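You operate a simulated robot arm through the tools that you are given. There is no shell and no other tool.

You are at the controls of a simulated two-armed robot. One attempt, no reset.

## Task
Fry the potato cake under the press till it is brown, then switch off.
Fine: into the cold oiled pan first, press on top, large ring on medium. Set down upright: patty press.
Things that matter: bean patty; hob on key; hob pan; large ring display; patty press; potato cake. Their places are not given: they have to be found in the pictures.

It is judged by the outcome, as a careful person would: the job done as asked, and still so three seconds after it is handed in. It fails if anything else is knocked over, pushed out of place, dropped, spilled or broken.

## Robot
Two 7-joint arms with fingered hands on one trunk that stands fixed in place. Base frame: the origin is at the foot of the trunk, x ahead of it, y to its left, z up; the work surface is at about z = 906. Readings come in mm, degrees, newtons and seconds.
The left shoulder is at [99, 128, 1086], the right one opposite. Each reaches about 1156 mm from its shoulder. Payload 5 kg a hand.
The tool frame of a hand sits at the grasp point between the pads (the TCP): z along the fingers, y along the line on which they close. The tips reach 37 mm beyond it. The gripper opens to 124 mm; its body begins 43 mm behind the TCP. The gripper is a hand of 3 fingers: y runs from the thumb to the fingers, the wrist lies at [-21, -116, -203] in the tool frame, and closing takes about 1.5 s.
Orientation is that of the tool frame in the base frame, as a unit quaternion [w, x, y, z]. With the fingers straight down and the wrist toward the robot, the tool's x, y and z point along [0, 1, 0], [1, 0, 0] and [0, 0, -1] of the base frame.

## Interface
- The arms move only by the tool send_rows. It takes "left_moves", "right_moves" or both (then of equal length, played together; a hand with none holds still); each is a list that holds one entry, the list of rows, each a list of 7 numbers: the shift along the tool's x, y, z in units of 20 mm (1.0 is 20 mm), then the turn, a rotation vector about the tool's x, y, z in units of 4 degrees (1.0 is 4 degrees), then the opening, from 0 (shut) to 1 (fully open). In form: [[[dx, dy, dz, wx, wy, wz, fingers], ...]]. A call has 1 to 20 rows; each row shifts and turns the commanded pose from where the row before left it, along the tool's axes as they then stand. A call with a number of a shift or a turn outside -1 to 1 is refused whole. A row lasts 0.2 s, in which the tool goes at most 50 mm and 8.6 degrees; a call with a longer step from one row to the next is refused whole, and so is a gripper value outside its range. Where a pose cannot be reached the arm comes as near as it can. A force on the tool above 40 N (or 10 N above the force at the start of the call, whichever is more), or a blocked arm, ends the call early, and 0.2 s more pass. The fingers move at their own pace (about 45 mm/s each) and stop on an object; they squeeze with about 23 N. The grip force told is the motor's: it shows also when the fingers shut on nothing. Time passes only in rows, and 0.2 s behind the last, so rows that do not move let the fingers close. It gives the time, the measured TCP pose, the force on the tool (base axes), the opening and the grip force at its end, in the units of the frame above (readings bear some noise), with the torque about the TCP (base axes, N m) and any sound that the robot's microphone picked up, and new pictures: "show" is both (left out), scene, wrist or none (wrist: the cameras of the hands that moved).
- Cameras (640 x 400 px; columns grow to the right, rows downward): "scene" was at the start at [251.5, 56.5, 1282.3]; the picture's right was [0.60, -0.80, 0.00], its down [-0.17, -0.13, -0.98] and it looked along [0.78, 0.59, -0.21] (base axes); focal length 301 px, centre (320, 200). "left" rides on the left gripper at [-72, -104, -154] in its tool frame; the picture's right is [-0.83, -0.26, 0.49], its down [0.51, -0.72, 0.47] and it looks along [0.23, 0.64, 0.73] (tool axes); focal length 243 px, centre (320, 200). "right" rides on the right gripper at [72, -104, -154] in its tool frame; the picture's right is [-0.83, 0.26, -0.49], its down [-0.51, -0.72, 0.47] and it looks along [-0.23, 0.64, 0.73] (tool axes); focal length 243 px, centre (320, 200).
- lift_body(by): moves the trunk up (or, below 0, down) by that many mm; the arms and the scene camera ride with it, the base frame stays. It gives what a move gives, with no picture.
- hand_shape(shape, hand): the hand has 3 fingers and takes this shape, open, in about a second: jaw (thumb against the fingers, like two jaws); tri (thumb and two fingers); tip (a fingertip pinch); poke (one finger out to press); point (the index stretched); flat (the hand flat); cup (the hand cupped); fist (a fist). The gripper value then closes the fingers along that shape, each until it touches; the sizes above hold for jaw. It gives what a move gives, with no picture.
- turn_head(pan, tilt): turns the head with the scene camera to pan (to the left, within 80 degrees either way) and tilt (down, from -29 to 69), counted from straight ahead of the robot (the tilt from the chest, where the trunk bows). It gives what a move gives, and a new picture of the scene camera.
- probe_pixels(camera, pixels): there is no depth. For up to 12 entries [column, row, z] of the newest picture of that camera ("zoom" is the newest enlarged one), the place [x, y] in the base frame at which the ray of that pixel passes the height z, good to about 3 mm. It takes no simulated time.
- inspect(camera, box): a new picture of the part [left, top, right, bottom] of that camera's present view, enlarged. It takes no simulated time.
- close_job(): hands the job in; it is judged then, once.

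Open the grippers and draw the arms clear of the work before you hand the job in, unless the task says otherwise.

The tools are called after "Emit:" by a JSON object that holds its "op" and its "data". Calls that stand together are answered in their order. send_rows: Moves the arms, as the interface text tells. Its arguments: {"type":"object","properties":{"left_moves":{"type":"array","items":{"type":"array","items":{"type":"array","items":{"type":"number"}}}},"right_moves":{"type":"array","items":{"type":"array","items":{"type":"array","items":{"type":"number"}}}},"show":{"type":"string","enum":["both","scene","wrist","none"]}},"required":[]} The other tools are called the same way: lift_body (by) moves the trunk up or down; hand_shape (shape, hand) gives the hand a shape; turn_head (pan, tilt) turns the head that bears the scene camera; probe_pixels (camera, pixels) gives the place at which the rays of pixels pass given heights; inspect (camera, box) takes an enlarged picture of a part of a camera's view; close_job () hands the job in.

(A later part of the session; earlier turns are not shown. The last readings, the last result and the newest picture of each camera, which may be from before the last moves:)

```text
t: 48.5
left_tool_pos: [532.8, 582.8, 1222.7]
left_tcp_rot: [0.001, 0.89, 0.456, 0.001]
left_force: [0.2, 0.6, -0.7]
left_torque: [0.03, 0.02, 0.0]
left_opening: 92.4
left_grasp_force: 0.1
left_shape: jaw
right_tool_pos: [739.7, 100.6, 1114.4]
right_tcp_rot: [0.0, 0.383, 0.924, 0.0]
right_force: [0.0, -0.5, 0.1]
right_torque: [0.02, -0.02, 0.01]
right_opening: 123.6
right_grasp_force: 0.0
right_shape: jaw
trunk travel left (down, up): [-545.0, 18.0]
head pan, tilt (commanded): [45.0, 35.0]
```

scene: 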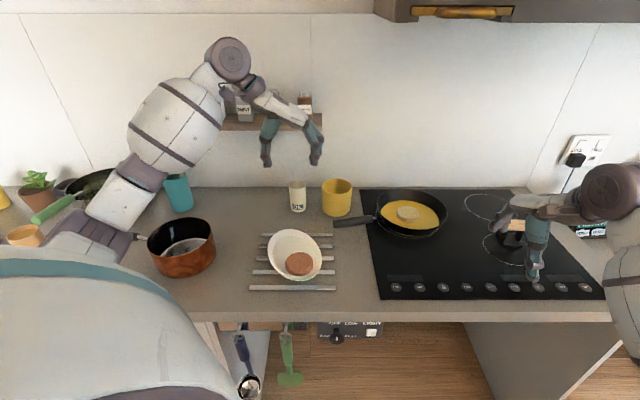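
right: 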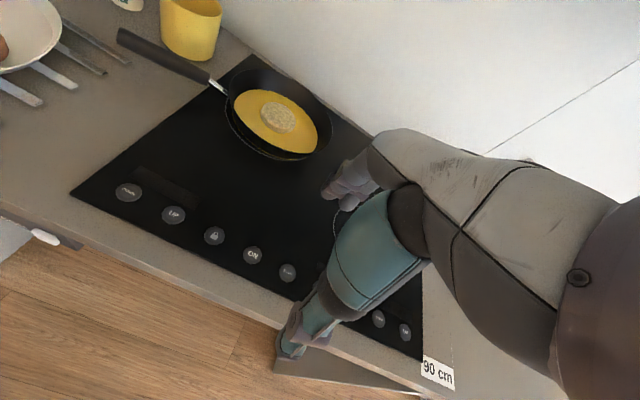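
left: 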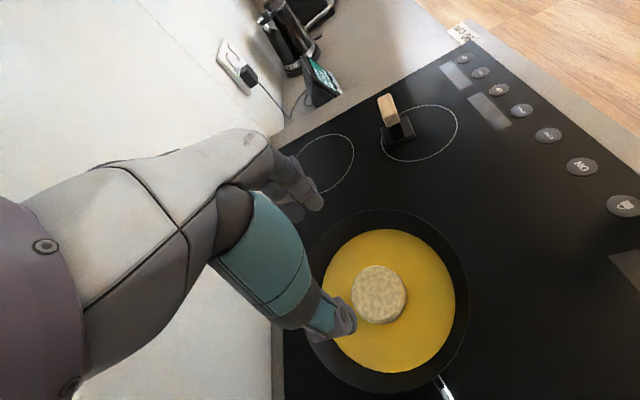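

The turn is right (y along (0.707,0.707)). I move over the press: 218 mm along the tool's y, −160 mm along x.

Emit:
{"op": "send_rows", "data": {"right_moves": [[[-0.73, 0.993, 0, 0, 0, 0, 1], [-0.73, 0.993, 0, 0, 0, 0, 1], [-0.73, 0.993, 0, 0, 0, 0, 1], [-0.73, 0.993, 0, 0, 0, 0, 1], [-0.73, 0.993, 0, 0, 0, 0, 1], [-0.73, 0.993, 0, 0, 0, 0, 1], [-0.73, 0.993, 0, 0, 0, 0, 1], [-0.73, 0.993, 0, 0, 0, 0, 1], [-0.73, 0.993, 0, 0, 0, 0, 1], [-0.73, 0.993, 0, 0, 0, 0, 1], [-0.73, 0.993, 0, 0, 0, 0, 1], [0, 0, 0, 0, 0, 0, 1], [0, 0, 0, 0, 0, 0, 1]]], "show": "both"}}

Emit:
{"op": "inspect", "data": {"camera": "scene", "box": [450, 130, 600, 270]}}

```text
t: 51.3
left_tool_pos: [532.1, 582.7, 1224.0]
left_tcp_rot: [0.001, 0.89, 0.456, 0.001]
left_force: [-0.5, 0.5, -0.4]
left_torque: [-0.02, -0.01, 0.01]
left_opening: 92.8
left_grasp_force: 0.2
left_shape: jaw
right_tool_pos: [972.2, 137.0, 1114.3]
right_tcp_rot: [-0.001, 0.383, 0.924, 0.0]
right_force: [-0.8, 0.8, 0.0]
right_torque: [-0.01, 0.0, 0.01]
right_opening: 124.0
right_grasp_force: 0.1
right_shape: jaw
right hand out of reach, approached as far as the arm can: row 10, 11
trunk travel left (down, up): [-545.0, 18.0]
head pan, tilt (commanded): [45.0, 35.0]
```

scene: 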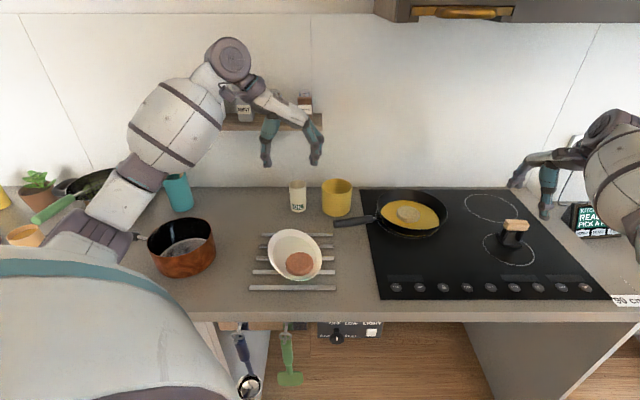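
right: 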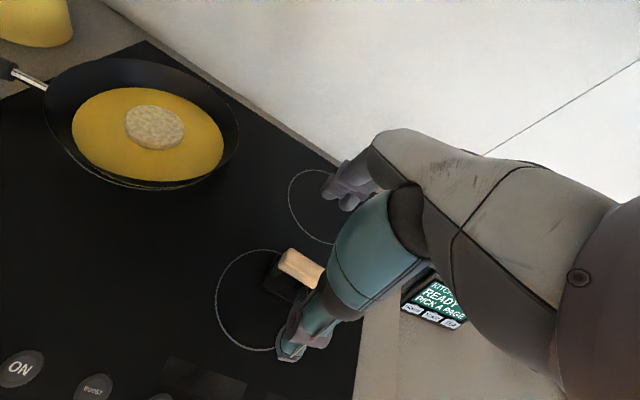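

```text
2.86 times, centred on (525, 200) of scene
```

zoom: 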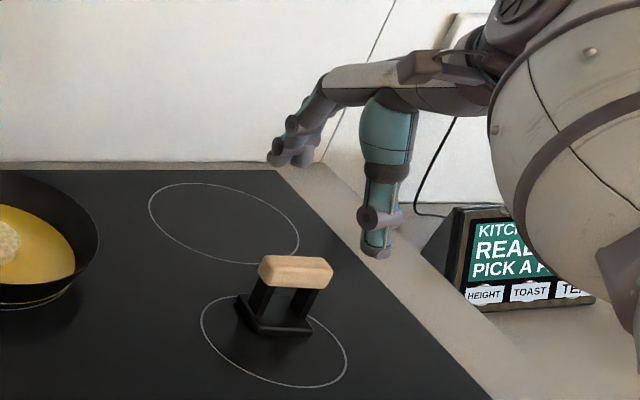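

The right hand runs out of reach at (972,137), so the left arm, whose shoulder is nearer to both press and pan, should handle the press. I withdraw the right hand to clear the way.

Emit:
{"op": "send_rows", "data": {"right_moves": [[[0, -1, 0, 0, 0, 0, 1], [0, -1, 0, 0, 0, 0, 1], [0, -1, 0, 0, 0, 0, 1], [0, -1, 0, 0, 0, 0, 1], [0, -1, 0, 0, 0, 0, 1], [0, -1, 0, 0, 0, 0, 1], [0, -1, 0, 0, 0, 0, 1], [0, -1, 0, 0, 0, 0, 1], [0, -1, 0, 0, 0, 0, 1], [0, -1, 0, 0, 0, 0, 1], [0, -1, 0, 0, 0, 0, 1], [0, -1, 0, 0, 0, 0, 1], [0, -1, 0, 0, 0, 0, 1], [0, -1, 0, 0, 0, 0, 1], [0, -1, 0, 0, 0, 0, 1], [0, -1, 0, 0, 0, 0, 1], [0, -1, 0, 0, 0, 0, 1], [0, -1, 0, 0, 0, 0, 1]]], "show": "scene"}}

```text
t: 55.1
left_tool_pos: [533.3, 582.0, 1223.7]
left_tcp_rot: [-0.001, 0.89, 0.457, 0.002]
left_force: [0.8, 0.1, -0.5]
left_torque: [-0.01, -0.02, 0.04]
left_opening: 92.4
left_grasp_force: 0.1
left_shape: jaw
right_tool_pos: [716.6, -117.6, 1112.6]
right_tcp_rot: [0.001, 0.383, 0.924, 0.001]
right_force: [-0.1, -0.7, -0.5]
right_torque: [-0.01, -0.06, 0.01]
right_opening: 123.7
right_grasp_force: 0.0
right_shape: jaw
trunk travel left (down, up): [-545.0, 18.0]
head pan, tilt (commanded): [45.0, 35.0]
```

scene: 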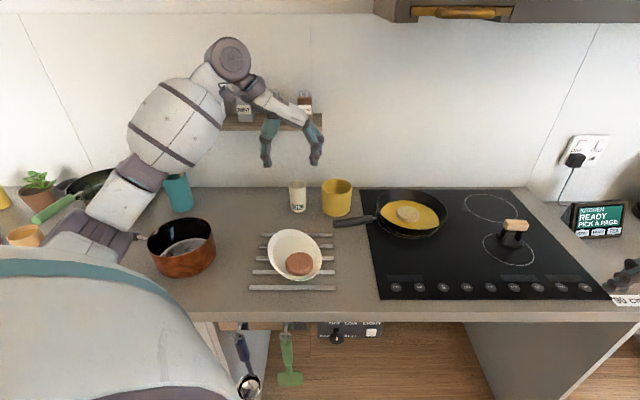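

The right hand is clearing. I move it a bit further while the left hand turns −72° to face the press.

Emit:
{"op": "send_rows", "data": {"right_moves": [[[0, -1, 0, 0, 0, 0, 1], [0, -1, 0, 0, 0, 0, 1], [0, -1, 0, 0, 0, 0, 1], [0, -1, 0, 0, 0, 0, 1], [0, -1, 0, 0, 0, 0, 1], [0, -1, 0, 0, 0, 0, 1], [0, -1, 0, 0, 0, 0, 1], [0, -1, 0, 0, 0, 0, 1], [0, 0, 0, 0, 0, 0, 1], [0, 0, 0, 0, 0, 0, 1], [0, 0, 0, 0, 0, 0, 1], [0, 0, 0, 0, 0, 0, 1], [0, 0, 0, 0, 0, 0, 1], [0, 0, 0, 0, 0, 0, 1], [0, 0, 0, 0, 0, 0, 1], [0, 0, 0, 0, 0, 0, 1], [0, 0, 0, 0, 0, 0, 1], [0, 0, 0, 0, 0, 0, 1], [0, 0, 0, 0, 0, 0, 1]]], "left_moves": [[[0, 0, 0, 0, 0, -1, 0.75], [0, 0, 0, 0, 0, -1, 0.75], [0, 0, 0, 0, 0, -1, 0.75], [0, 0, 0, 0, 0, -1, 0.75], [0, 0, 0, 0, 0, -1, 0.75], [0, 0, 0, 0, 0, -1, 0.75], [0, 0, 0, 0, 0, -1, 0.75], [0, 0, 0, 0, 0, -1, 0.75], [0, 0, 0, 0, 0, -1, 0.75], [0, 0, 0, 0, 0, -1, 0.75], [0, 0, 0, 0, 0, -1, 0.75], [0, 0, 0, 0, 0, -1, 0.75], [0, 0, 0, 0, 0, -1, 0.75], [0, 0, 0, 0, 0, -1, 0.75], [0, 0, 0, 0, 0, -1, 0.75], [0, 0, 0, 0, 0, -1, 0.75], [0, 0, 0, 0, 0, -1, 0.75], [0, 0, 0, 0, 0, -1, 0.75], [0, 0, 0, 0, 0, 0, 0.75]]], "show": "both"}}

```text
t: 59.1
left_tool_pos: [533.0, 583.2, 1222.6]
left_tcp_rot: [0.001, 0.452, 0.892, 0.001]
left_force: [0.5, 0.5, -0.2]
left_torque: [-0.01, -0.04, 0.01]
left_opening: 92.8
left_grasp_force: 0.1
left_shape: jaw
right_tool_pos: [604.3, -232.0, 1112.5]
right_tcp_rot: [0.001, 0.383, 0.924, 0.001]
right_force: [0.0, -0.1, 0.0]
right_torque: [0.02, -0.01, -0.01]
right_opening: 123.7
right_grasp_force: 0.1
right_shape: jaw
trunk travel left (down, up): [-545.0, 18.0]
head pan, tilt (commanded): [45.0, 35.0]
```

scene: 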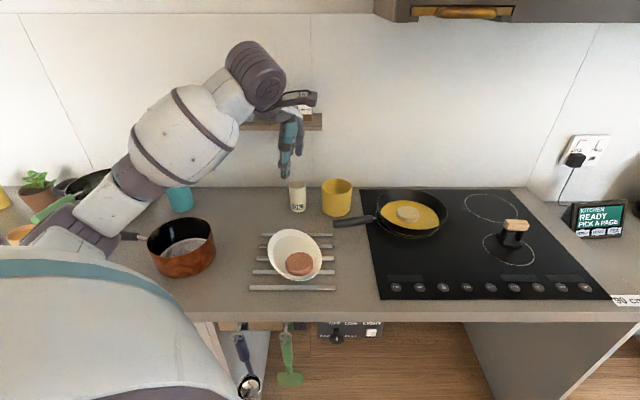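
right: 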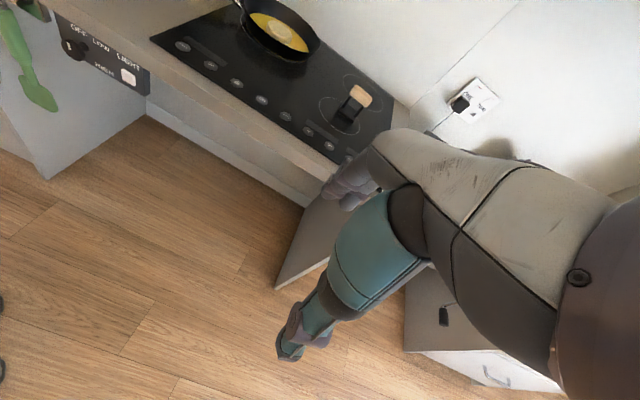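
left: 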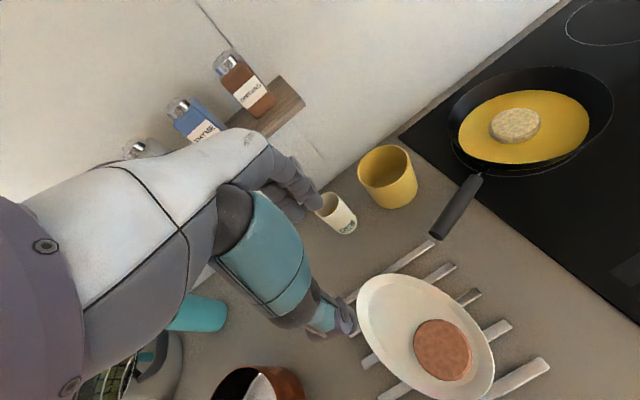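

The left hand now faces along (0.81,0.59). I carry it sideways toward the press, keeping it high.

Emit:
{"op": "send_rows", "data": {"left_moves": [[[-1, 0.18, 0.2, 0, 0, 0, 0.75], [-1, 0.18, 0.2, 0, 0, 0, 0.75], [-1, 0.18, 0.2, 0, 0, 0, 0.75], [-1, 0.18, 0.2, 0, 0, 0, 0.75], [-1, 0.18, 0.2, 0, 0, 0, 0.75], [-1, 0.18, 0.2, 0, 0, 0, 0.75], [-1, 0.18, 0.2, 0, 0, 0, 0.75], [-1, 0.18, 0.2, 0, 0, 0, 0.75], [-1, 0.18, 0.2, 0, 0, 0, 0.75], [-1, 0.18, 0.2, 0, 0, 0, 0.75], [-1, 0.18, 0.2, 0, 0, 0, 0.75], [-1, 0.18, 0.2, 0, 0, 0, 0.75], [-1, 0.18, 0.2, 0, 0, 0, 0.75], [-1, 0.18, 0.2, 0, 0, 0, 0.75], [-1, 0.18, 0.2, 0, 0, 0, 0.75], [-1, 0.18, 0.2, 0, 0, 0, 0.75]]], "show": "scene"}}

```text
t: 62.5
left_tool_pos: [771.1, 357.9, 1158.7]
left_tcp_rot: [0.001, 0.452, 0.892, 0.001]
left_force: [0.3, -0.4, 0.2]
left_torque: [0.01, 0.01, 0.01]
left_opening: 92.8
left_grasp_force: 0.0
left_shape: jaw
right_tool_pos: [605.5, -233.1, 1112.2]
right_tcp_rot: [-0.001, 0.382, 0.924, -0.001]
right_force: [0.8, -0.3, 0.2]
right_torque: [0.01, 0.0, 0.03]
right_opening: 123.7
right_grasp_force: 0.1
right_shape: jaw
trunk travel left (down, up): [-545.0, 18.0]
head pan, tilt (commanded): [45.0, 35.0]
```

scene: 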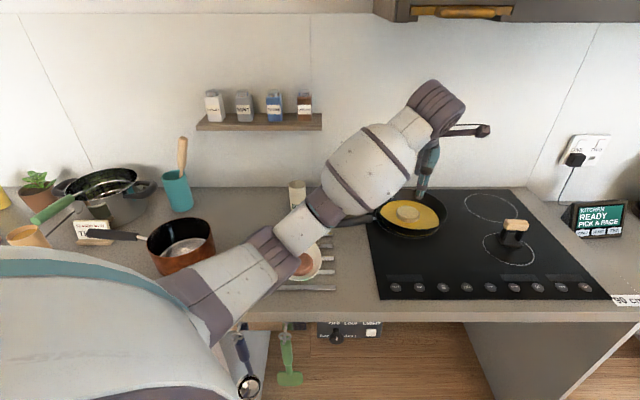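

Good clearance. I continue 240 mm toward the press and then tilt the hand 12° so its wrist comes back toward the robot.

Emit:
{"op": "send_rows", "data": {"left_moves": [[[-1, 0.1, 0.1, 0, 0, 0, 0.75], [-1, 0.1, 0.1, 0, 0, 0, 0.75], [-1, 0.1, 0.1, 0, 0, 0, 0.75], [-1, 0.1, 0.1, 0, 0, 0, 0.75], [-1, 0.1, 0.1, 0, 0, 0, 0.75], [-1, 0.1, 0.1, 0, 0, 0, 0.75], [-1, 0.1, 0.1, 0, 0, 0, 0.75], [-1, 0.1, 0.1, 0, 0, 0, 0.75], [-1, 0, 0.1, 0, 0, 0, 0.75], [-1, 0, 0.1, 0, 0, 0, 0.75], [-1, 0, 0, 0, 0, 0, 0.75], [-1, 0, 0, -1, 0, 0, 0.75], [-1, 0, 0, -1, 0, 0, 0.75], [0, 0, 0, -1, 0, 0, 0.75], [0, 0, 0, 0, 0, 0, 0.75], [0, 0, 0, 0, 0, 0, 0.75]]], "show": "both"}}

```text
t: 65.9
left_tool_pos: [935.7, 157.8, 1139.7]
left_tcp_rot: [0.048, 0.449, 0.887, 0.095]
left_force: [0.0, 0.3, -1.0]
left_torque: [-0.02, -0.02, 0.03]
left_opening: 92.7
left_grasp_force: 0.0
left_shape: jaw
right_tool_pos: [604.6, -231.8, 1114.3]
right_tcp_rot: [0.0, 0.383, 0.924, 0.0]
right_force: [-0.7, 0.1, -0.1]
right_torque: [-0.02, 0.04, -0.02]
right_opening: 123.9
right_grasp_force: 0.0
right_shape: jaw
trunk travel left (down, up): [-545.0, 18.0]
head pan, tilt (commanded): [45.0, 35.0]
```

scene: 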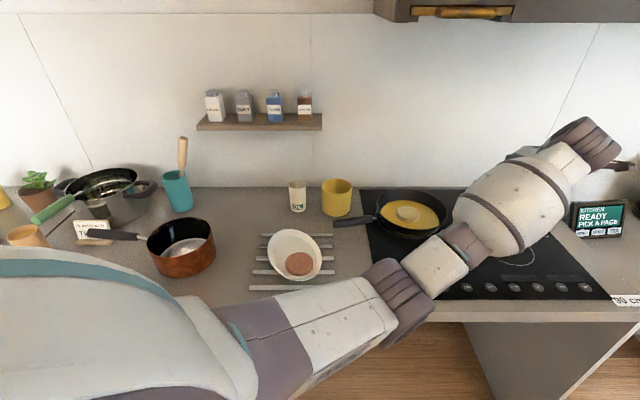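
left: 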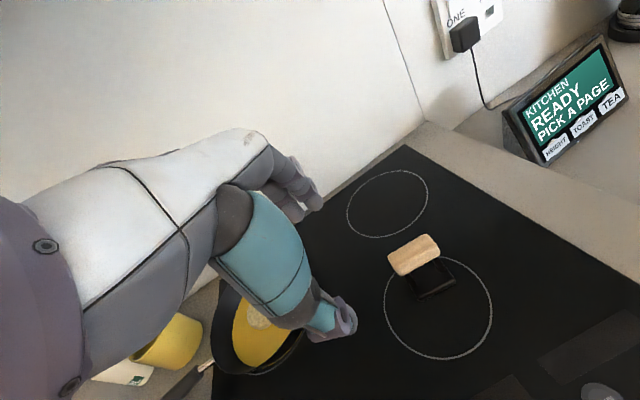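

The hand is at (936,158,1140) with the press visible at (415,260) in the left camera. I enlarge it to refine its place.

Emit:
{"op": "inspect", "data": {"camera": "left", "box": [360, 210, 480, 320]}}

Emit:
{"op": "probe_pixels", "data": {"camera": "left", "pixels": [[389, 252, 985], [434, 239, 985], [394, 273, 975], [440, 255, 975], [413, 247, 988], [416, 300, 913], [457, 288, 913]]}}

```text
3.64 times, centred on (420, 265) of left
```

zoom: 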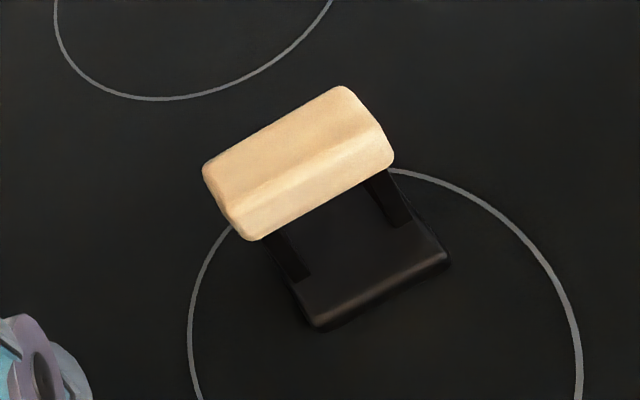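

```text
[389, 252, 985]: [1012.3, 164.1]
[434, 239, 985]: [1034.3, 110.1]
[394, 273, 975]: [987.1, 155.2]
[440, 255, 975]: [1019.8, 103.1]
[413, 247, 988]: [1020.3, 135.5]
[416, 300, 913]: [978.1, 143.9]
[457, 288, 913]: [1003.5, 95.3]
```

Emit:
{"op": "probe_pixels", "data": {"camera": "left", "pixels": [[387.9, 255.4, 986], [425.5, 233.7, 986], [393.9, 266.4, 986], [434.3, 244.4, 986], [410.4, 249.9, 986], [402.1, 276, 970], [440, 254.8, 970], [418.6, 299.3, 914], [454.9, 280.9, 914]]}}

```text
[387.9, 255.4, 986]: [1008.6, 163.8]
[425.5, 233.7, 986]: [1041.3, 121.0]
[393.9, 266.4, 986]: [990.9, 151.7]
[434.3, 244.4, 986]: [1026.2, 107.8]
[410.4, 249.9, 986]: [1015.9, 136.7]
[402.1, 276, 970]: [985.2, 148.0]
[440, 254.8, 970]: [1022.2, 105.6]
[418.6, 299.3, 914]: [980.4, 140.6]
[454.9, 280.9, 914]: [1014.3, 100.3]
```

The bar's top centre is about (1015,137,987), its direction matching my closing line within 2°. To bring it in reach the shoulder should be lower: I raise the hand 100 mm, then lower the trunk 140 mm.

Emit:
{"op": "send_rows", "data": {"left_moves": [[[0, 0.208, -0.978, 0, 0, 0, 0.75], [0, 0.208, -0.978, 0, 0, 0, 0.75], [0, 0.208, -0.978, 0, 0, 0, 0.75], [0, 0.208, -0.978, 0, 0, 0, 0.75], [0, 0.208, -0.978, 0, 0, 0, 0.75], [0, 0, 0, 0, 0, 0, 0.75]]], "show": "scene"}}

Emit:
{"op": "lift_body", "data": {"by": -140}}

Emit:
{"op": "turn_head", "data": {"pan": 30, "tilt": 30}}

```text
t: 67.3
left_tool_pos: [937.7, 159.4, 1238.7]
left_tcp_rot: [0.048, 0.449, 0.887, 0.094]
left_force: [0.4, -1.7, -0.8]
left_torque: [0.01, 0.0, -0.04]
left_opening: 92.8
left_grasp_force: 0.0
left_shape: jaw
right_tool_pos: [605.5, -231.3, 1112.2]
right_tcp_rot: [0.001, 0.383, 0.924, 0.001]
right_force: [0.1, -0.7, 0.0]
right_torque: [0.0, 0.0, -0.03]
right_opening: 123.7
right_grasp_force: 0.1
right_shape: jaw
trunk travel left (down, up): [-545.0, 18.0]
head pan, tilt (commanded): [45.0, 35.0]
```

scene: 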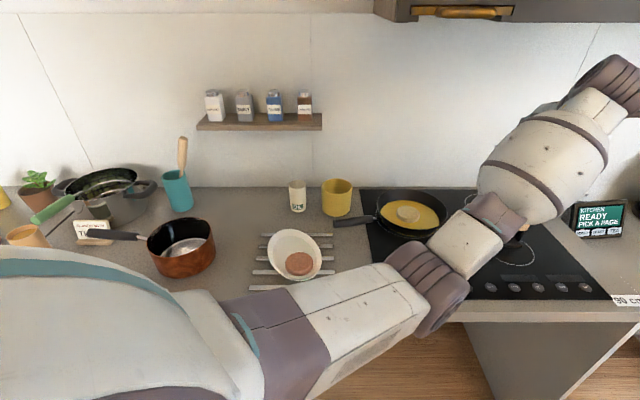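

```text
t: 69.0
left_tool_pos: [936.0, 159.4, 1101.9]
left_tcp_rot: [0.049, 0.449, 0.887, 0.094]
left_force: [0.5, 0.4, 0.4]
left_torque: [0.04, 0.03, 0.0]
left_opening: 92.8
left_grasp_force: 0.1
left_shape: jaw
right_tool_pos: [605.4, -232.1, 974.7]
right_tcp_rot: [0.0, 0.382, 0.924, 0.001]
right_force: [-1.0, 0.3, 0.3]
right_torque: [-0.01, -0.01, -0.04]
right_opening: 123.8
right_grasp_force: 0.0
right_shape: jaw
trunk travel left (down, up): [-405.0, 158.0]
head pan, tilt (commanded): [45.0, 35.0]
```

```text
t: 69.8
left_tool_pos: [935.9, 159.3, 1099.6]
left_tcp_rot: [0.048, 0.449, 0.887, 0.094]
left_force: [0.2, 1.0, 0.3]
left_torque: [-0.03, -0.01, 0.0]
left_opening: 92.8
left_grasp_force: 0.1
left_shape: jaw
right_tool_pos: [605.6, -231.3, 972.4]
right_tcp_rot: [-0.001, 0.383, 0.924, 0.0]
right_force: [0.1, 0.1, -0.1]
right_torque: [0.04, -0.03, 0.0]
right_opening: 123.6
right_grasp_force: 0.1
right_shape: jaw
trunk travel left (down, up): [-405.0, 158.0]
head pan, tilt (commanded): [30.0, 30.0]
```

scene: 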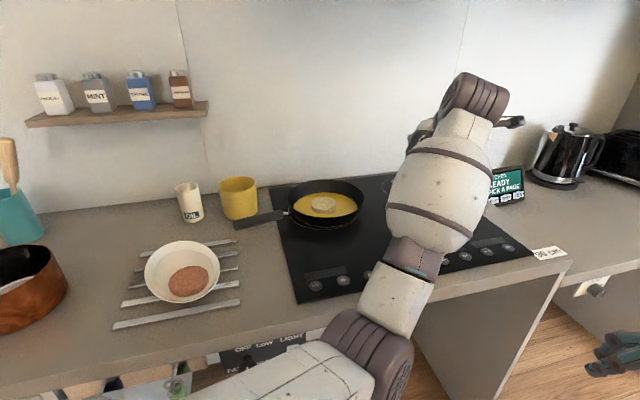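

The shoulder is now lower; I move horizontally over the press at z=1100.

Emit:
{"op": "send_rows", "data": {"left_moves": [[[-0.8, 0.61, 0.13, 0, 0, 0, 0.75], [-0.8, 0.61, 0.13, 0, 0, 0, 0.75], [-0.8, 0.61, 0.13, 0, 0, 0, 0.75], [-0.8, 0.61, 0.13, 0, 0, 0, 0.75], [0, 0, 0, 0, 0, 0, 0.75], [0, 0, 0, 0, 0, 0, 0.75]]], "show": "wrist"}}

Emit:
{"op": "inspect", "data": {"camera": "left", "box": [250, 150, 450, 330]}}

```text
t: 71.2
left_tool_pos: [1014.8, 136.4, 1101.0]
left_tcp_rot: [0.048, 0.45, 0.887, 0.093]
left_force: [0.2, -0.6, 0.6]
left_torque: [-0.05, -0.01, 0.04]
left_opening: 92.6
left_grasp_force: 0.0
left_shape: jaw
right_tool_pos: [604.7, -230.7, 973.5]
right_tcp_rot: [0.0, 0.383, 0.924, 0.0]
right_force: [0.3, 0.3, -0.2]
right_torque: [0.01, 0.0, 0.01]
right_opening: 123.7
right_grasp_force: 0.1
right_shape: jaw
trunk travel left (down, up): [-405.0, 158.0]
head pan, tilt (commanded): [30.0, 30.0]
```

left: 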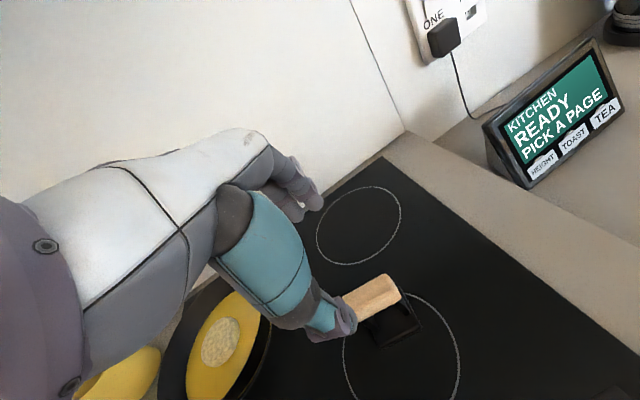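

```text
2.22 times, centred on (350, 240) of left
```

zoom: 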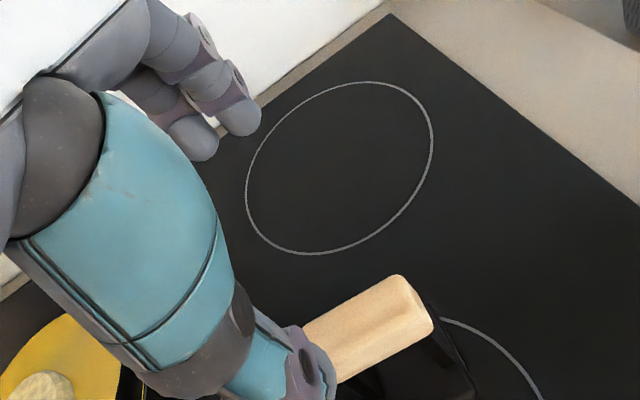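

The press lies right below, matching the predicted pixel (370,300). I descend vertically 100 mm.

Emit:
{"op": "send_rows", "data": {"left_moves": [[[0, -0.208, 0.978, 0, 0, 0, 0.75], [0, -0.208, 0.978, 0, 0, 0, 0.75], [0, -0.208, 0.978, 0, 0, 0, 0.75], [0, -0.208, 0.978, 0, 0, 0, 0.75], [0, -0.104, 0.489, 0, 0, 0, 0.75], [0, 0, 0, 0, 0, 0, 0.75], [0, 0, 0, 0, 0, 0, 0.75]]], "show": "both"}}

Emit:
{"op": "inspect", "data": {"camera": "left", "box": [250, 150, 450, 330]}}

```text
t: 72.8
left_tool_pos: [1013.8, 137.0, 1009.0]
left_tcp_rot: [0.048, 0.449, 0.887, 0.094]
left_force: [-0.5, 0.3, 0.2]
left_torque: [-0.01, -0.01, 0.01]
left_opening: 92.7
left_grasp_force: 0.1
left_shape: jaw
right_tool_pos: [605.0, -232.8, 973.7]
right_tcp_rot: [0.0, 0.383, 0.924, 0.0]
right_force: [0.4, -0.6, 0.0]
right_torque: [-0.03, 0.0, 0.04]
right_opening: 123.9
right_grasp_force: 0.1
right_shape: jaw
trunk travel left (down, up): [-405.0, 158.0]
head pan, tilt (commanded): [30.0, 30.0]
```

scene: 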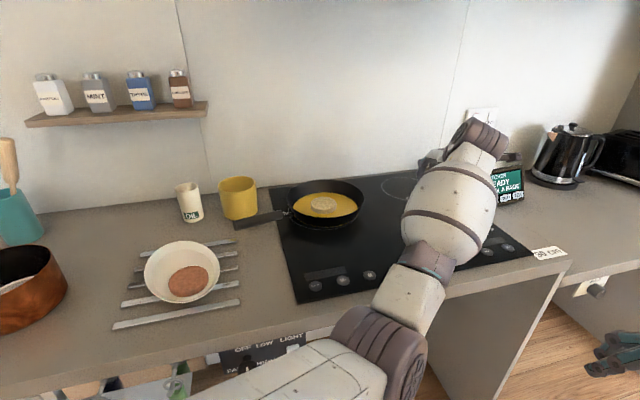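
left: 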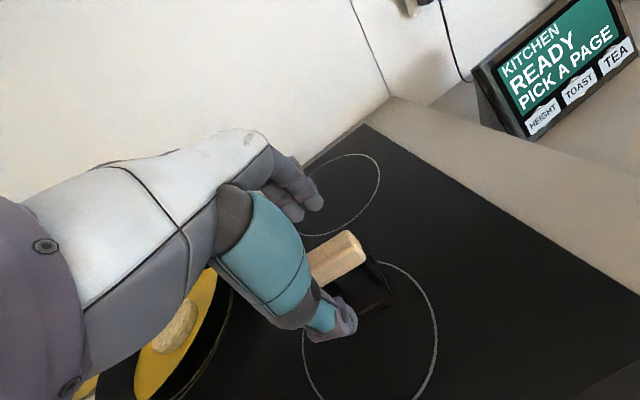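

```text
2.22 times, centred on (350, 240) of left
```

zoom: 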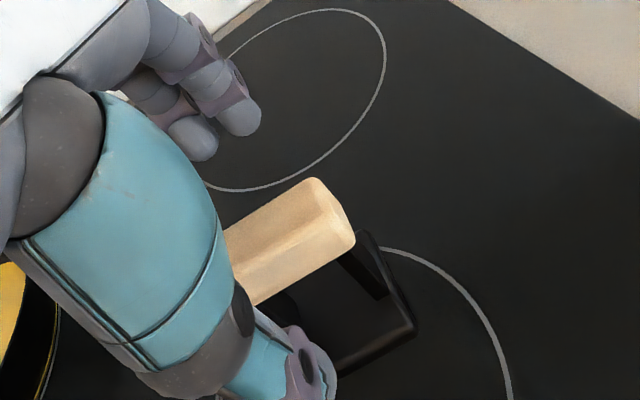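

The bar lies between thumb and fingers, perhaps 4 mm to the thumb side. I descend 33 mm more to z≈976 with a small correction toward the thumb.

Emit:
{"op": "send_rows", "data": {"left_moves": [[[0, -0.165, 0.53, 0, 0, 0, 0.75], [0, -0.165, 0.53, 0, 0, 0, 0.75], [0, -0.165, 0.53, 0, 0, 0, 0.75], [0, 0, 0, 0, 0, 0, 0.75], [0, 0, 0, 0, 0, 0, 0.75]]], "show": "both"}}

Emit:
{"op": "inspect", "data": {"camera": "left", "box": [250, 150, 450, 330]}}

```text
t: 74.0
left_tool_pos: [1012.8, 134.0, 977.6]
left_tcp_rot: [0.049, 0.449, 0.887, 0.094]
left_force: [0.0, -0.4, 0.7]
left_torque: [-0.03, -0.02, -0.05]
left_opening: 92.6
left_grasp_force: 0.0
left_shape: jaw
right_tool_pos: [604.3, -231.2, 973.4]
right_tcp_rot: [0.0, 0.383, 0.924, 0.0]
right_force: [-0.1, -0.4, 0.0]
right_torque: [-0.02, -0.02, -0.02]
right_opening: 123.5
right_grasp_force: 0.0
right_shape: jaw
trunk travel left (down, up): [-405.0, 158.0]
head pan, tilt (commanded): [30.0, 30.0]
```

scene: 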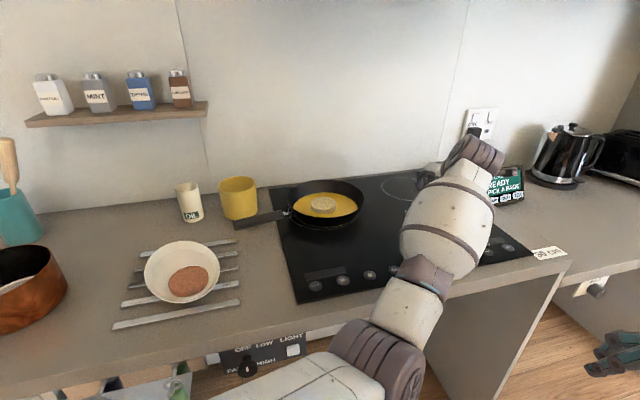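
left: 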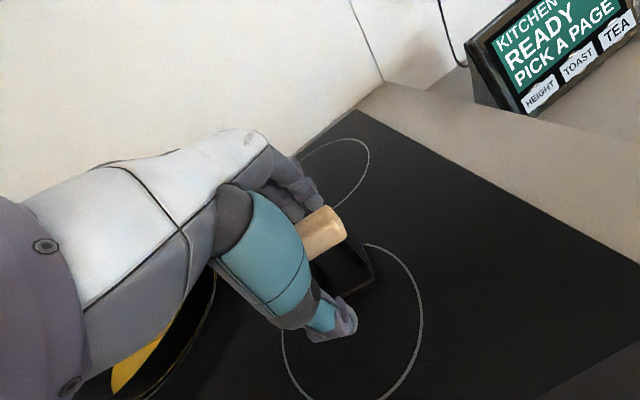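

```text
2.22 times, centred on (350, 240) of left
```

zoom: 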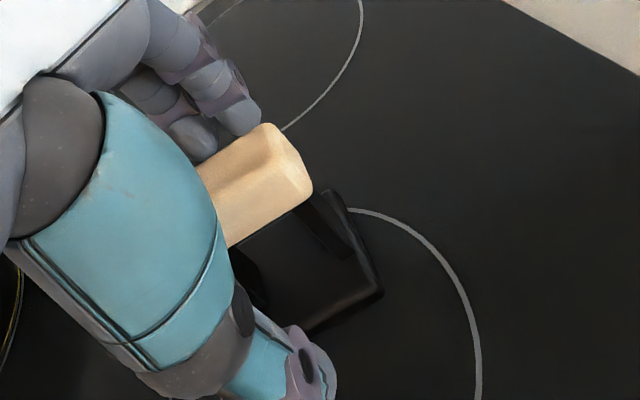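

The bar's centre now coincides with the TCP pixel. I close the fingers on it.

Emit:
{"op": "send_rows", "data": {"left_moves": [[[0, 0, 0, 0, 0, 0, 0.5], [0, 0, 0, 0, 0, 0, 0.3], [0, 0, 0, 0, 0, 0, 0.1], [0, 0, 0, 0, 0, 0, 0], [0, 0, 0, 0, 0, 0, 0], [0, 0, 0, 0, 0, 0, 0], [0, 0, 0, 0, 0, 0, 0], [0, 0, 0, 0, 0, 0, 0], [0, 0, 0, 0, 0, 0, 0]]], "show": "both"}}

Emit:
{"op": "inspect", "data": {"camera": "left", "box": [250, 150, 450, 330]}}

```text
t: 76.0
left_tool_pos: [1012.3, 134.4, 975.2]
left_tcp_rot: [0.048, 0.449, 0.887, 0.094]
left_force: [-0.7, 0.6, -3.1]
left_torque: [0.05, -0.06, 0.01]
left_opening: 17.8
left_grasp_force: 23.0
left_shape: jaw
right_tool_pos: [605.7, -231.0, 972.9]
right_tcp_rot: [0.0, 0.382, 0.924, 0.0]
right_force: [-0.3, 0.4, 0.5]
right_torque: [0.0, 0.01, 0.03]
right_opening: 123.7
right_grasp_force: 0.2
right_shape: jaw
trunk travel left (down, up): [-405.0, 158.0]
head pan, tilt (commanded): [30.0, 30.0]
```

scene: 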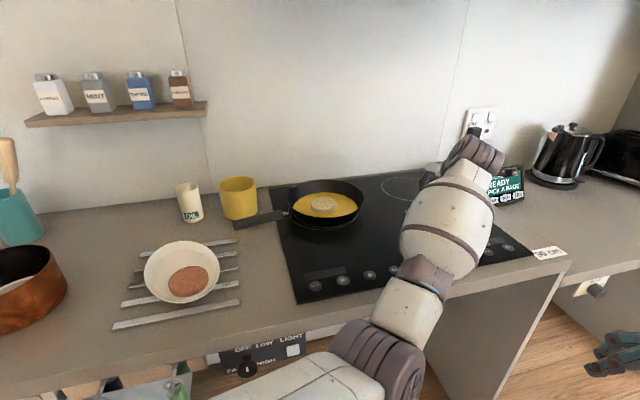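
left: 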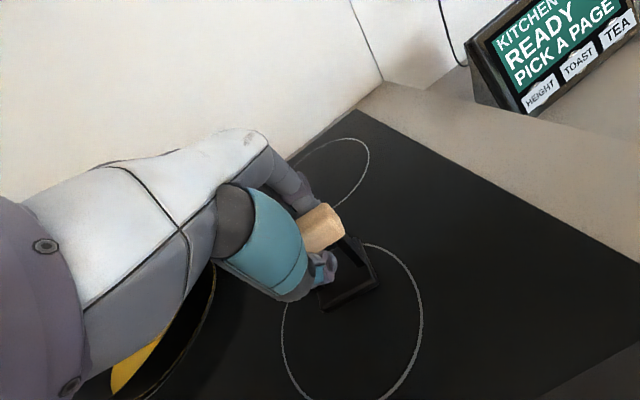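

```text
2.22 times, centred on (350, 240) of left
```

zoom: 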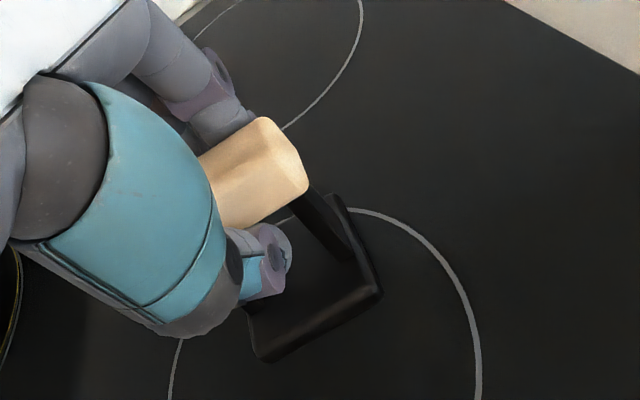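

The grip closed to 18 mm with 23 N on the bar. I lift vertically 20 mm to test the hold.

Emit:
{"op": "send_rows", "data": {"left_moves": [[[0, 0.052, -0.245, 0, 0, 0, 0], [0, 0.052, -0.245, 0, 0, 0, 0], [0, 0.104, -0.489, 0, 0, 0, 0], [0, 0, 0, 0, 0, 0, 0], [0, 0, 0, 0, 0, 0, 0]]], "show": "both"}}

Emit:
{"op": "inspect", "data": {"camera": "left", "box": [250, 150, 450, 330]}}

```text
t: 77.2
left_tool_pos: [1012.7, 134.8, 995.4]
left_tcp_rot: [0.048, 0.449, 0.887, 0.094]
left_force: [0.3, 0.2, -4.1]
left_torque: [0.0, -0.03, 0.04]
left_opening: 18.1
left_grasp_force: 23.0
left_shape: jaw
right_tool_pos: [605.3, -231.8, 972.8]
right_tcp_rot: [0.0, 0.383, 0.924, 0.0]
right_force: [0.6, -0.6, -1.0]
right_torque: [-0.02, 0.0, 0.02]
right_opening: 123.8
right_grasp_force: 0.1
right_shape: jaw
trunk travel left (down, up): [-405.0, 158.0]
head pan, tilt (commanded): [30.0, 30.0]
```

scene: 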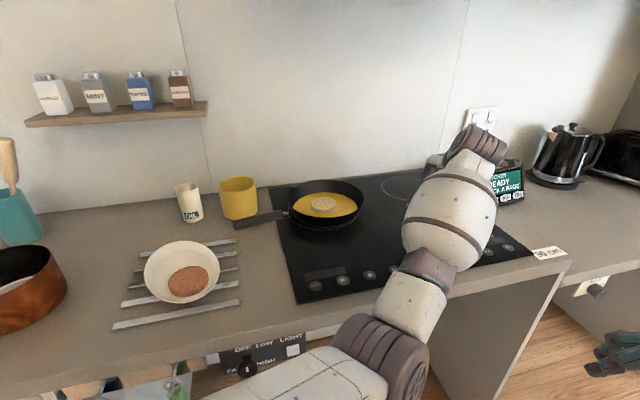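
left: 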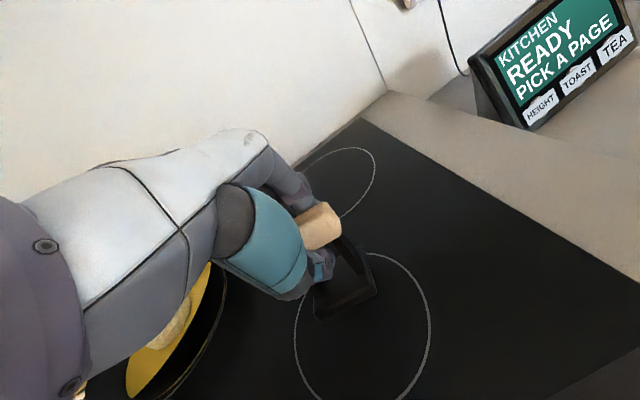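

```text
2.22 times, centred on (350, 240) of left
```

zoom: 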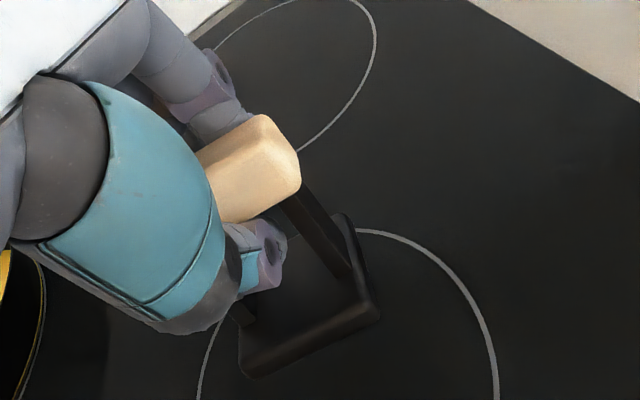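

It holds (about 0.4 kg) and the base has swung slightly. I lift to about z=1100 and check the press from the right hand's camera too.

Emit:
{"op": "send_rows", "data": {"left_moves": [[[0, 0.208, -0.978, 0, 0, 0, 0], [0, 0.208, -0.978, 0, 0, 0, 0], [0, 0.208, -0.978, 0, 0, 0, 0], [0, 0.208, -0.978, 0, 0, 0, 0], [0, 0.208, -0.978, 0, 0, 0, 0], [0, 0, 0, 0, 0, 0, 0], [0, 0, 0, 0, 0, 0, 0]]], "show": "both"}}

Emit:
{"op": "inspect", "data": {"camera": "right", "box": [200, 0, 520, 200]}}

```text
t: 78.8
left_tool_pos: [1012.5, 135.1, 1096.1]
left_tcp_rot: [0.048, 0.45, 0.887, 0.094]
left_force: [-0.3, -0.3, -4.1]
left_torque: [0.03, -0.05, 0.0]
left_opening: 18.2
left_grasp_force: 22.6
left_shape: jaw
right_tool_pos: [603.6, -231.4, 973.5]
right_tcp_rot: [0.001, 0.383, 0.924, 0.0]
right_force: [0.4, -0.7, -0.5]
right_torque: [0.03, 0.01, -0.01]
right_opening: 123.8
right_grasp_force: 0.0
right_shape: jaw
trunk travel left (down, up): [-405.0, 158.0]
head pan, tilt (commanded): [30.0, 30.0]
```

scene: 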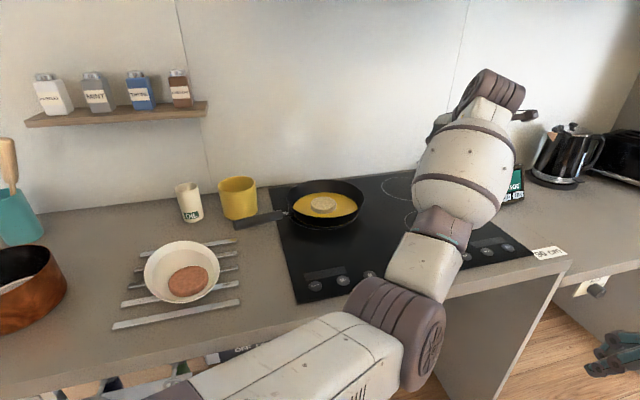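
left: 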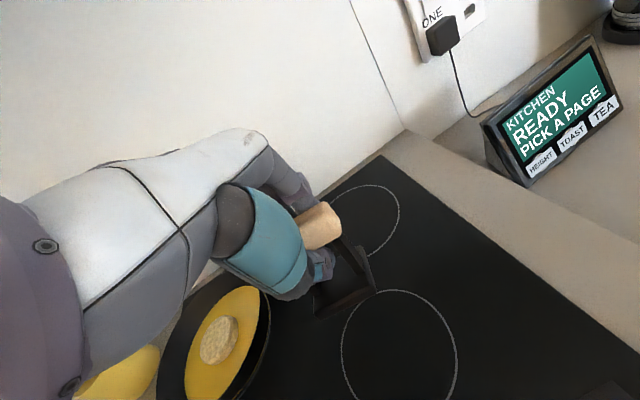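

```text
2.00 times, centred on (360, 100) of right
```

zoom: 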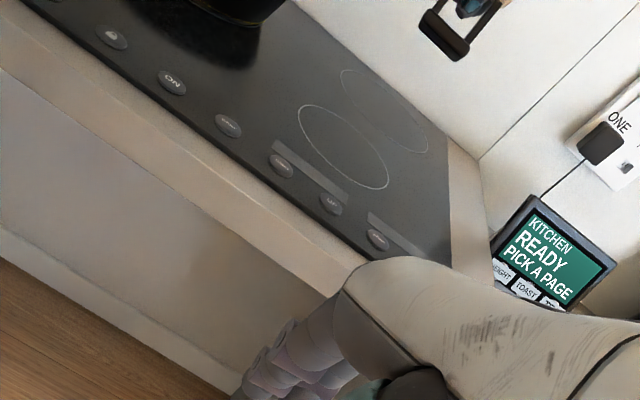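

The press is held aloft. I carry it horizontally to above the pan at (896,419).

Emit:
{"op": "send_rows", "data": {"left_moves": [[[0.993, 0.241, 0.051, 0, 0, 0, 0], [0.993, 0.241, 0.051, 0, 0, 0, 0], [0.993, 0.241, 0.051, 0, 0, 0, 0], [0.993, 0.241, 0.051, 0, 0, 0, 0], [0.993, 0.241, 0.051, 0, 0, 0, 0], [0.993, 0.241, 0.051, 0, 0, 0, 0], [0.993, 0.241, 0.051, 0, 0, 0, 0], [0.993, 0.241, 0.051, 0, 0, 0, 0], [0.993, 0.241, 0.051, 0, 0, 0, 0], [0.993, 0.241, 0.051, 0, 0, 0, 0], [0.993, 0.241, 0.051, 0, 0, 0, 0], [0.993, 0.241, 0.051, 0, 0, 0, 0], [0.993, 0.241, 0.051, 0, 0, 0, 0], [0.993, 0.241, 0.051, 0, 0, 0, 0], [0.993, 0.241, 0.051, 0, 0, 0, 0], [0, 0, 0, 0, 0, 0, 0], [0, 0, 0, 0, 0, 0, 0]]], "show": "both"}}

Emit:
{"op": "inspect", "data": {"camera": "left", "box": [240, 150, 480, 350]}}

```text
t: 82.4
left_tool_pos: [896.5, 420.4, 1097.3]
left_tcp_rot: [0.048, 0.448, 0.888, 0.093]
left_force: [-0.5, -0.7, -3.7]
left_torque: [0.01, -0.03, -0.01]
left_opening: 18.2
left_grasp_force: 22.8
left_shape: jaw
right_tool_pos: [604.6, -231.6, 973.0]
right_tcp_rot: [0.0, 0.382, 0.924, 0.0]
right_force: [0.8, 0.6, 0.1]
right_torque: [0.0, -0.04, 0.06]
right_opening: 123.8
right_grasp_force: 0.1
right_shape: jaw
trunk travel left (down, up): [-405.0, 158.0]
head pan, tilt (commanded): [30.0, 30.0]
```

scene: 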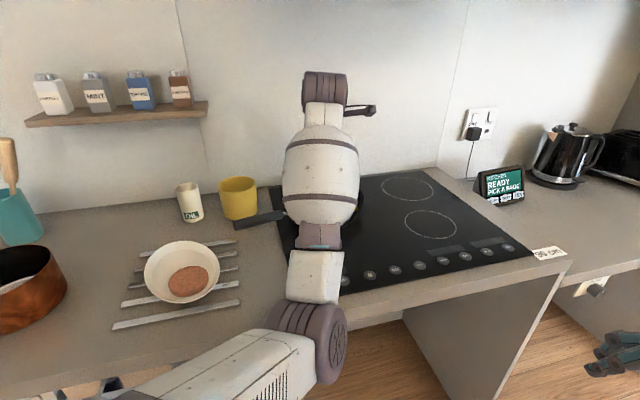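
left: 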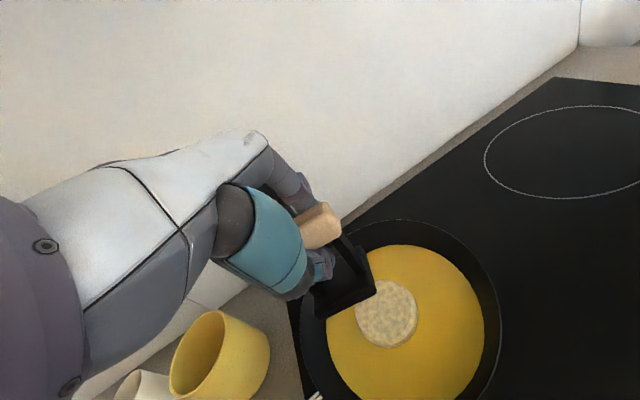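

```text
2.00 times, centred on (360, 250) of left
```

zoom: 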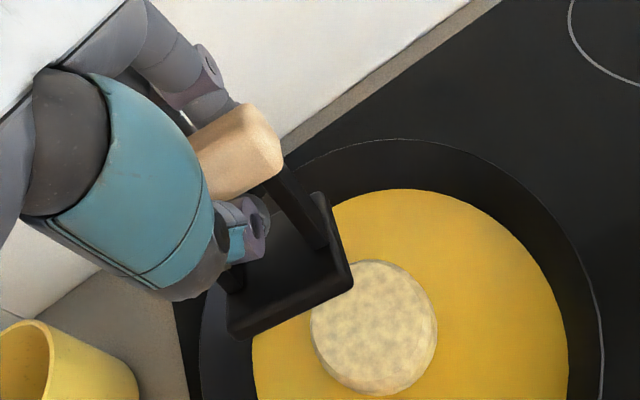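

The arm hides the press from the scene camera, so I raise and turn the right hand to get a side view with its camera.

Emit:
{"op": "send_rows", "data": {"right_moves": [[[0, 0, -1, 0, 0, -1, 1], [0, 0, -1, 0, 0, -1, 1], [0, 0, -1, 0, 0, -1, 1], [0, 0, -1, 0, 0, -1, 1], [0, 0, -1, 0, 0, -1, 1], [0, 0, -1, 0, 0, -1, 1], [0, 0, -1, 0, 0, -1, 1], [0, 0, -1, 0, 0, -1, 1], [0, 0, 0, 0, 0, 0, 1], [0, 0, 0, 0, 0, 0, 1]]], "show": "wrist"}}

```text
t: 84.6
left_tool_pos: [896.1, 419.2, 1095.8]
left_tcp_rot: [0.047, 0.449, 0.887, 0.093]
left_force: [-0.2, -1.0, -4.1]
left_torque: [0.0, -0.06, 0.02]
left_opening: 18.0
left_grasp_force: 23.0
left_shape: jaw
right_tool_pos: [606.1, -230.8, 1134.1]
right_tcp_rot: [0.001, 0.113, 0.994, 0.0]
right_force: [-1.1, -0.2, 0.0]
right_torque: [-0.03, -0.03, 0.03]
right_opening: 123.7
right_grasp_force: 0.1
right_shape: jaw
trunk travel left (down, up): [-405.0, 158.0]
head pan, tilt (commanded): [30.0, 30.0]
```

right: 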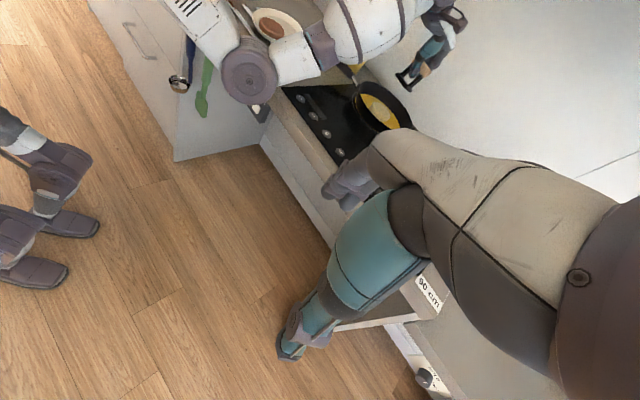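

The press and hand show at (415,60) in the right camera; I enlarge that.

Emit:
{"op": "inspect", "data": {"camera": "right", "box": [360, 0, 480, 130]}}

```text
3.08 times, centred on (420, 65) of right
```

zoom: 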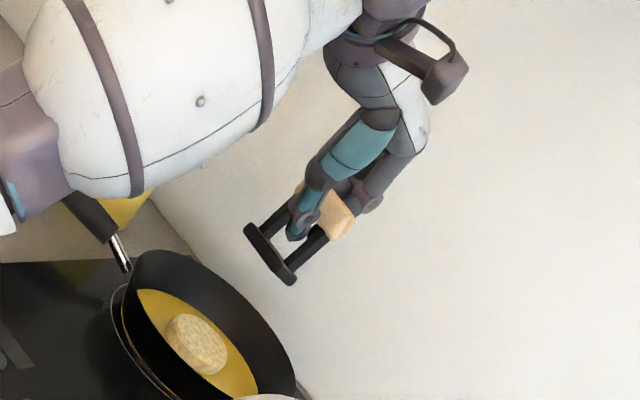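

From this side the base looks level along the bar, but a tilt about the bar axis can't be judged. I turn the left hand 72° about the vertical, so the scene camera can look along the bar as it did with the cake.

Emit:
{"op": "send_rows", "data": {"left_moves": [[[0, 0, 0, 0, -0.208, 0.978, 0], [0, 0, 0, 0, -0.208, 0.978, 0], [0, 0, 0, 0, -0.208, 0.978, 0], [0, 0, 0, 0, -0.208, 0.978, 0], [0, 0, 0, 0, -0.208, 0.978, 0], [0, 0, 0, 0, -0.208, 0.978, 0], [0, 0, 0, 0, -0.208, 0.978, 0], [0, 0, 0, 0, -0.208, 0.978, 0], [0, 0, 0, 0, -0.208, 0.978, 0], [0, 0, 0, 0, -0.208, 0.978, 0], [0, 0, 0, 0, -0.208, 0.978, 0], [0, 0, 0, 0, -0.208, 0.978, 0], [0, 0, 0, 0, -0.208, 0.978, 0], [0, 0, 0, 0, -0.208, 0.978, 0], [0, 0, 0, 0, -0.208, 0.978, 0], [0, 0, 0, 0, -0.208, 0.978, 0], [0, 0, 0, 0, -0.208, 0.978, 0], [0, 0, 0, 0, -0.208, 0.978, 0], [0, 0, 0, 0, 0, 0, 0]]], "show": "both"}}

Emit:
{"op": "inspect", "data": {"camera": "scene", "box": [270, 90, 400, 240]}}

```text
t: 88.6
left_tool_pos: [896.5, 420.4, 1095.6]
left_tcp_rot: [0.092, 0.885, 0.454, 0.049]
left_force: [-0.5, 0.5, -4.8]
left_torque: [-0.05, -0.01, -0.01]
left_opening: 17.8
left_grasp_force: 22.9
left_shape: jaw
right_tool_pos: [606.4, -231.2, 1133.6]
right_tcp_rot: [0.0, 0.113, 0.994, 0.0]
right_force: [0.1, 0.1, -1.0]
right_torque: [-0.02, 0.01, 0.03]
right_opening: 123.9
right_grasp_force: 0.1
right_shape: jaw
trunk travel left (down, up): [-405.0, 158.0]
head pan, tilt (commanded): [30.0, 30.0]
```

scene: 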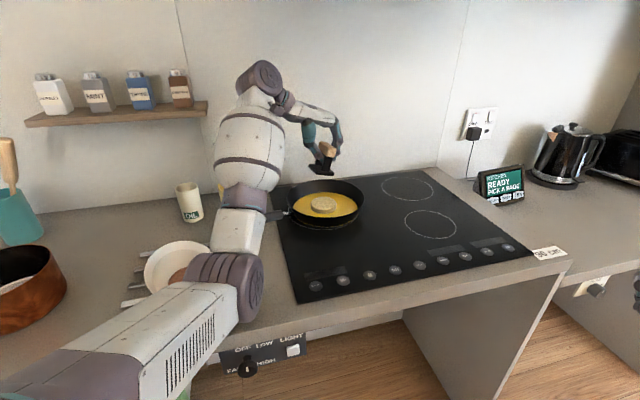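
left: 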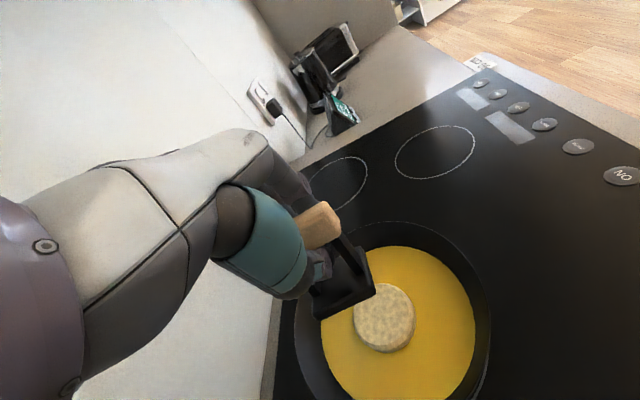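

```text
2.67 times, centred on (335, 165) of scene
```

zoom: 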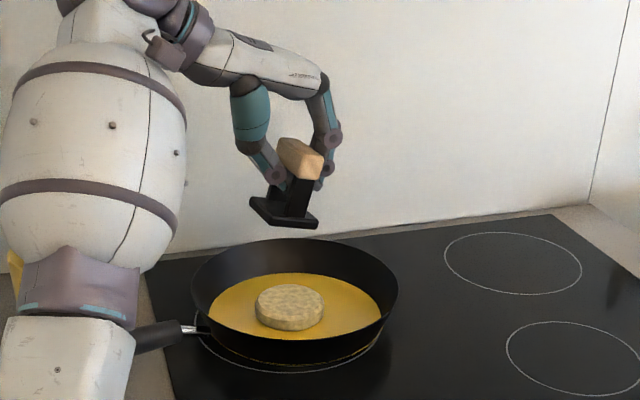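

Now the press is visible end-on at zoom (290,190). I enlarge it more.

Emit:
{"op": "inspect", "data": {"camera": "scene", "box": [295, 130, 350, 185]}}

Emit:
{"op": "turn_head", "data": {"pan": 45, "tilt": 25}}

```text
7.27 times, centred on (322, 158) of scene
```

zoom: 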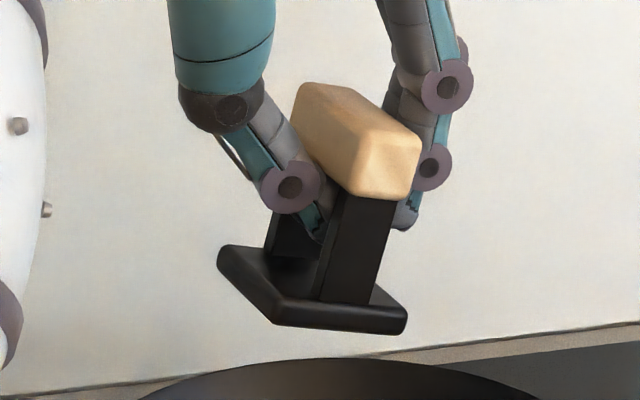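

```text
t: 89.3
left_tool_pos: [894.9, 419.3, 1097.0]
left_tcp_rot: [0.093, 0.885, 0.454, 0.049]
left_force: [-0.1, -0.9, -4.2]
left_torque: [0.0, 0.01, -0.01]
left_opening: 17.8
left_grasp_force: 23.5
left_shape: jaw
right_tool_pos: [605.7, -231.3, 1132.7]
right_tcp_rot: [0.0, 0.113, 0.994, 0.0]
right_force: [0.4, 0.8, 1.0]
right_torque: [-0.01, 0.02, 0.02]
right_opening: 123.9
right_grasp_force: 0.0
right_shape: jaw
trunk travel left (down, up): [-405.0, 158.0]
head pan, tilt (commanded): [45.0, 25.0]
```

scene: 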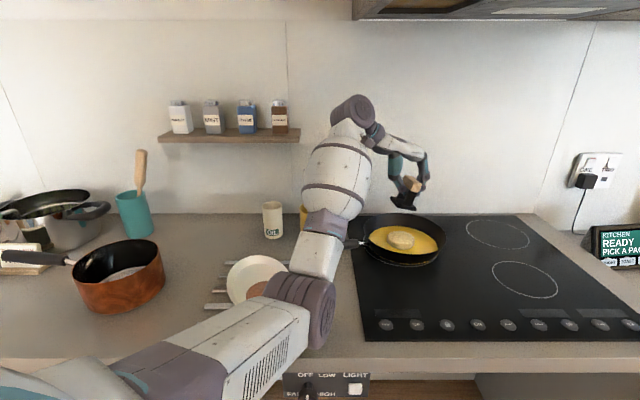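

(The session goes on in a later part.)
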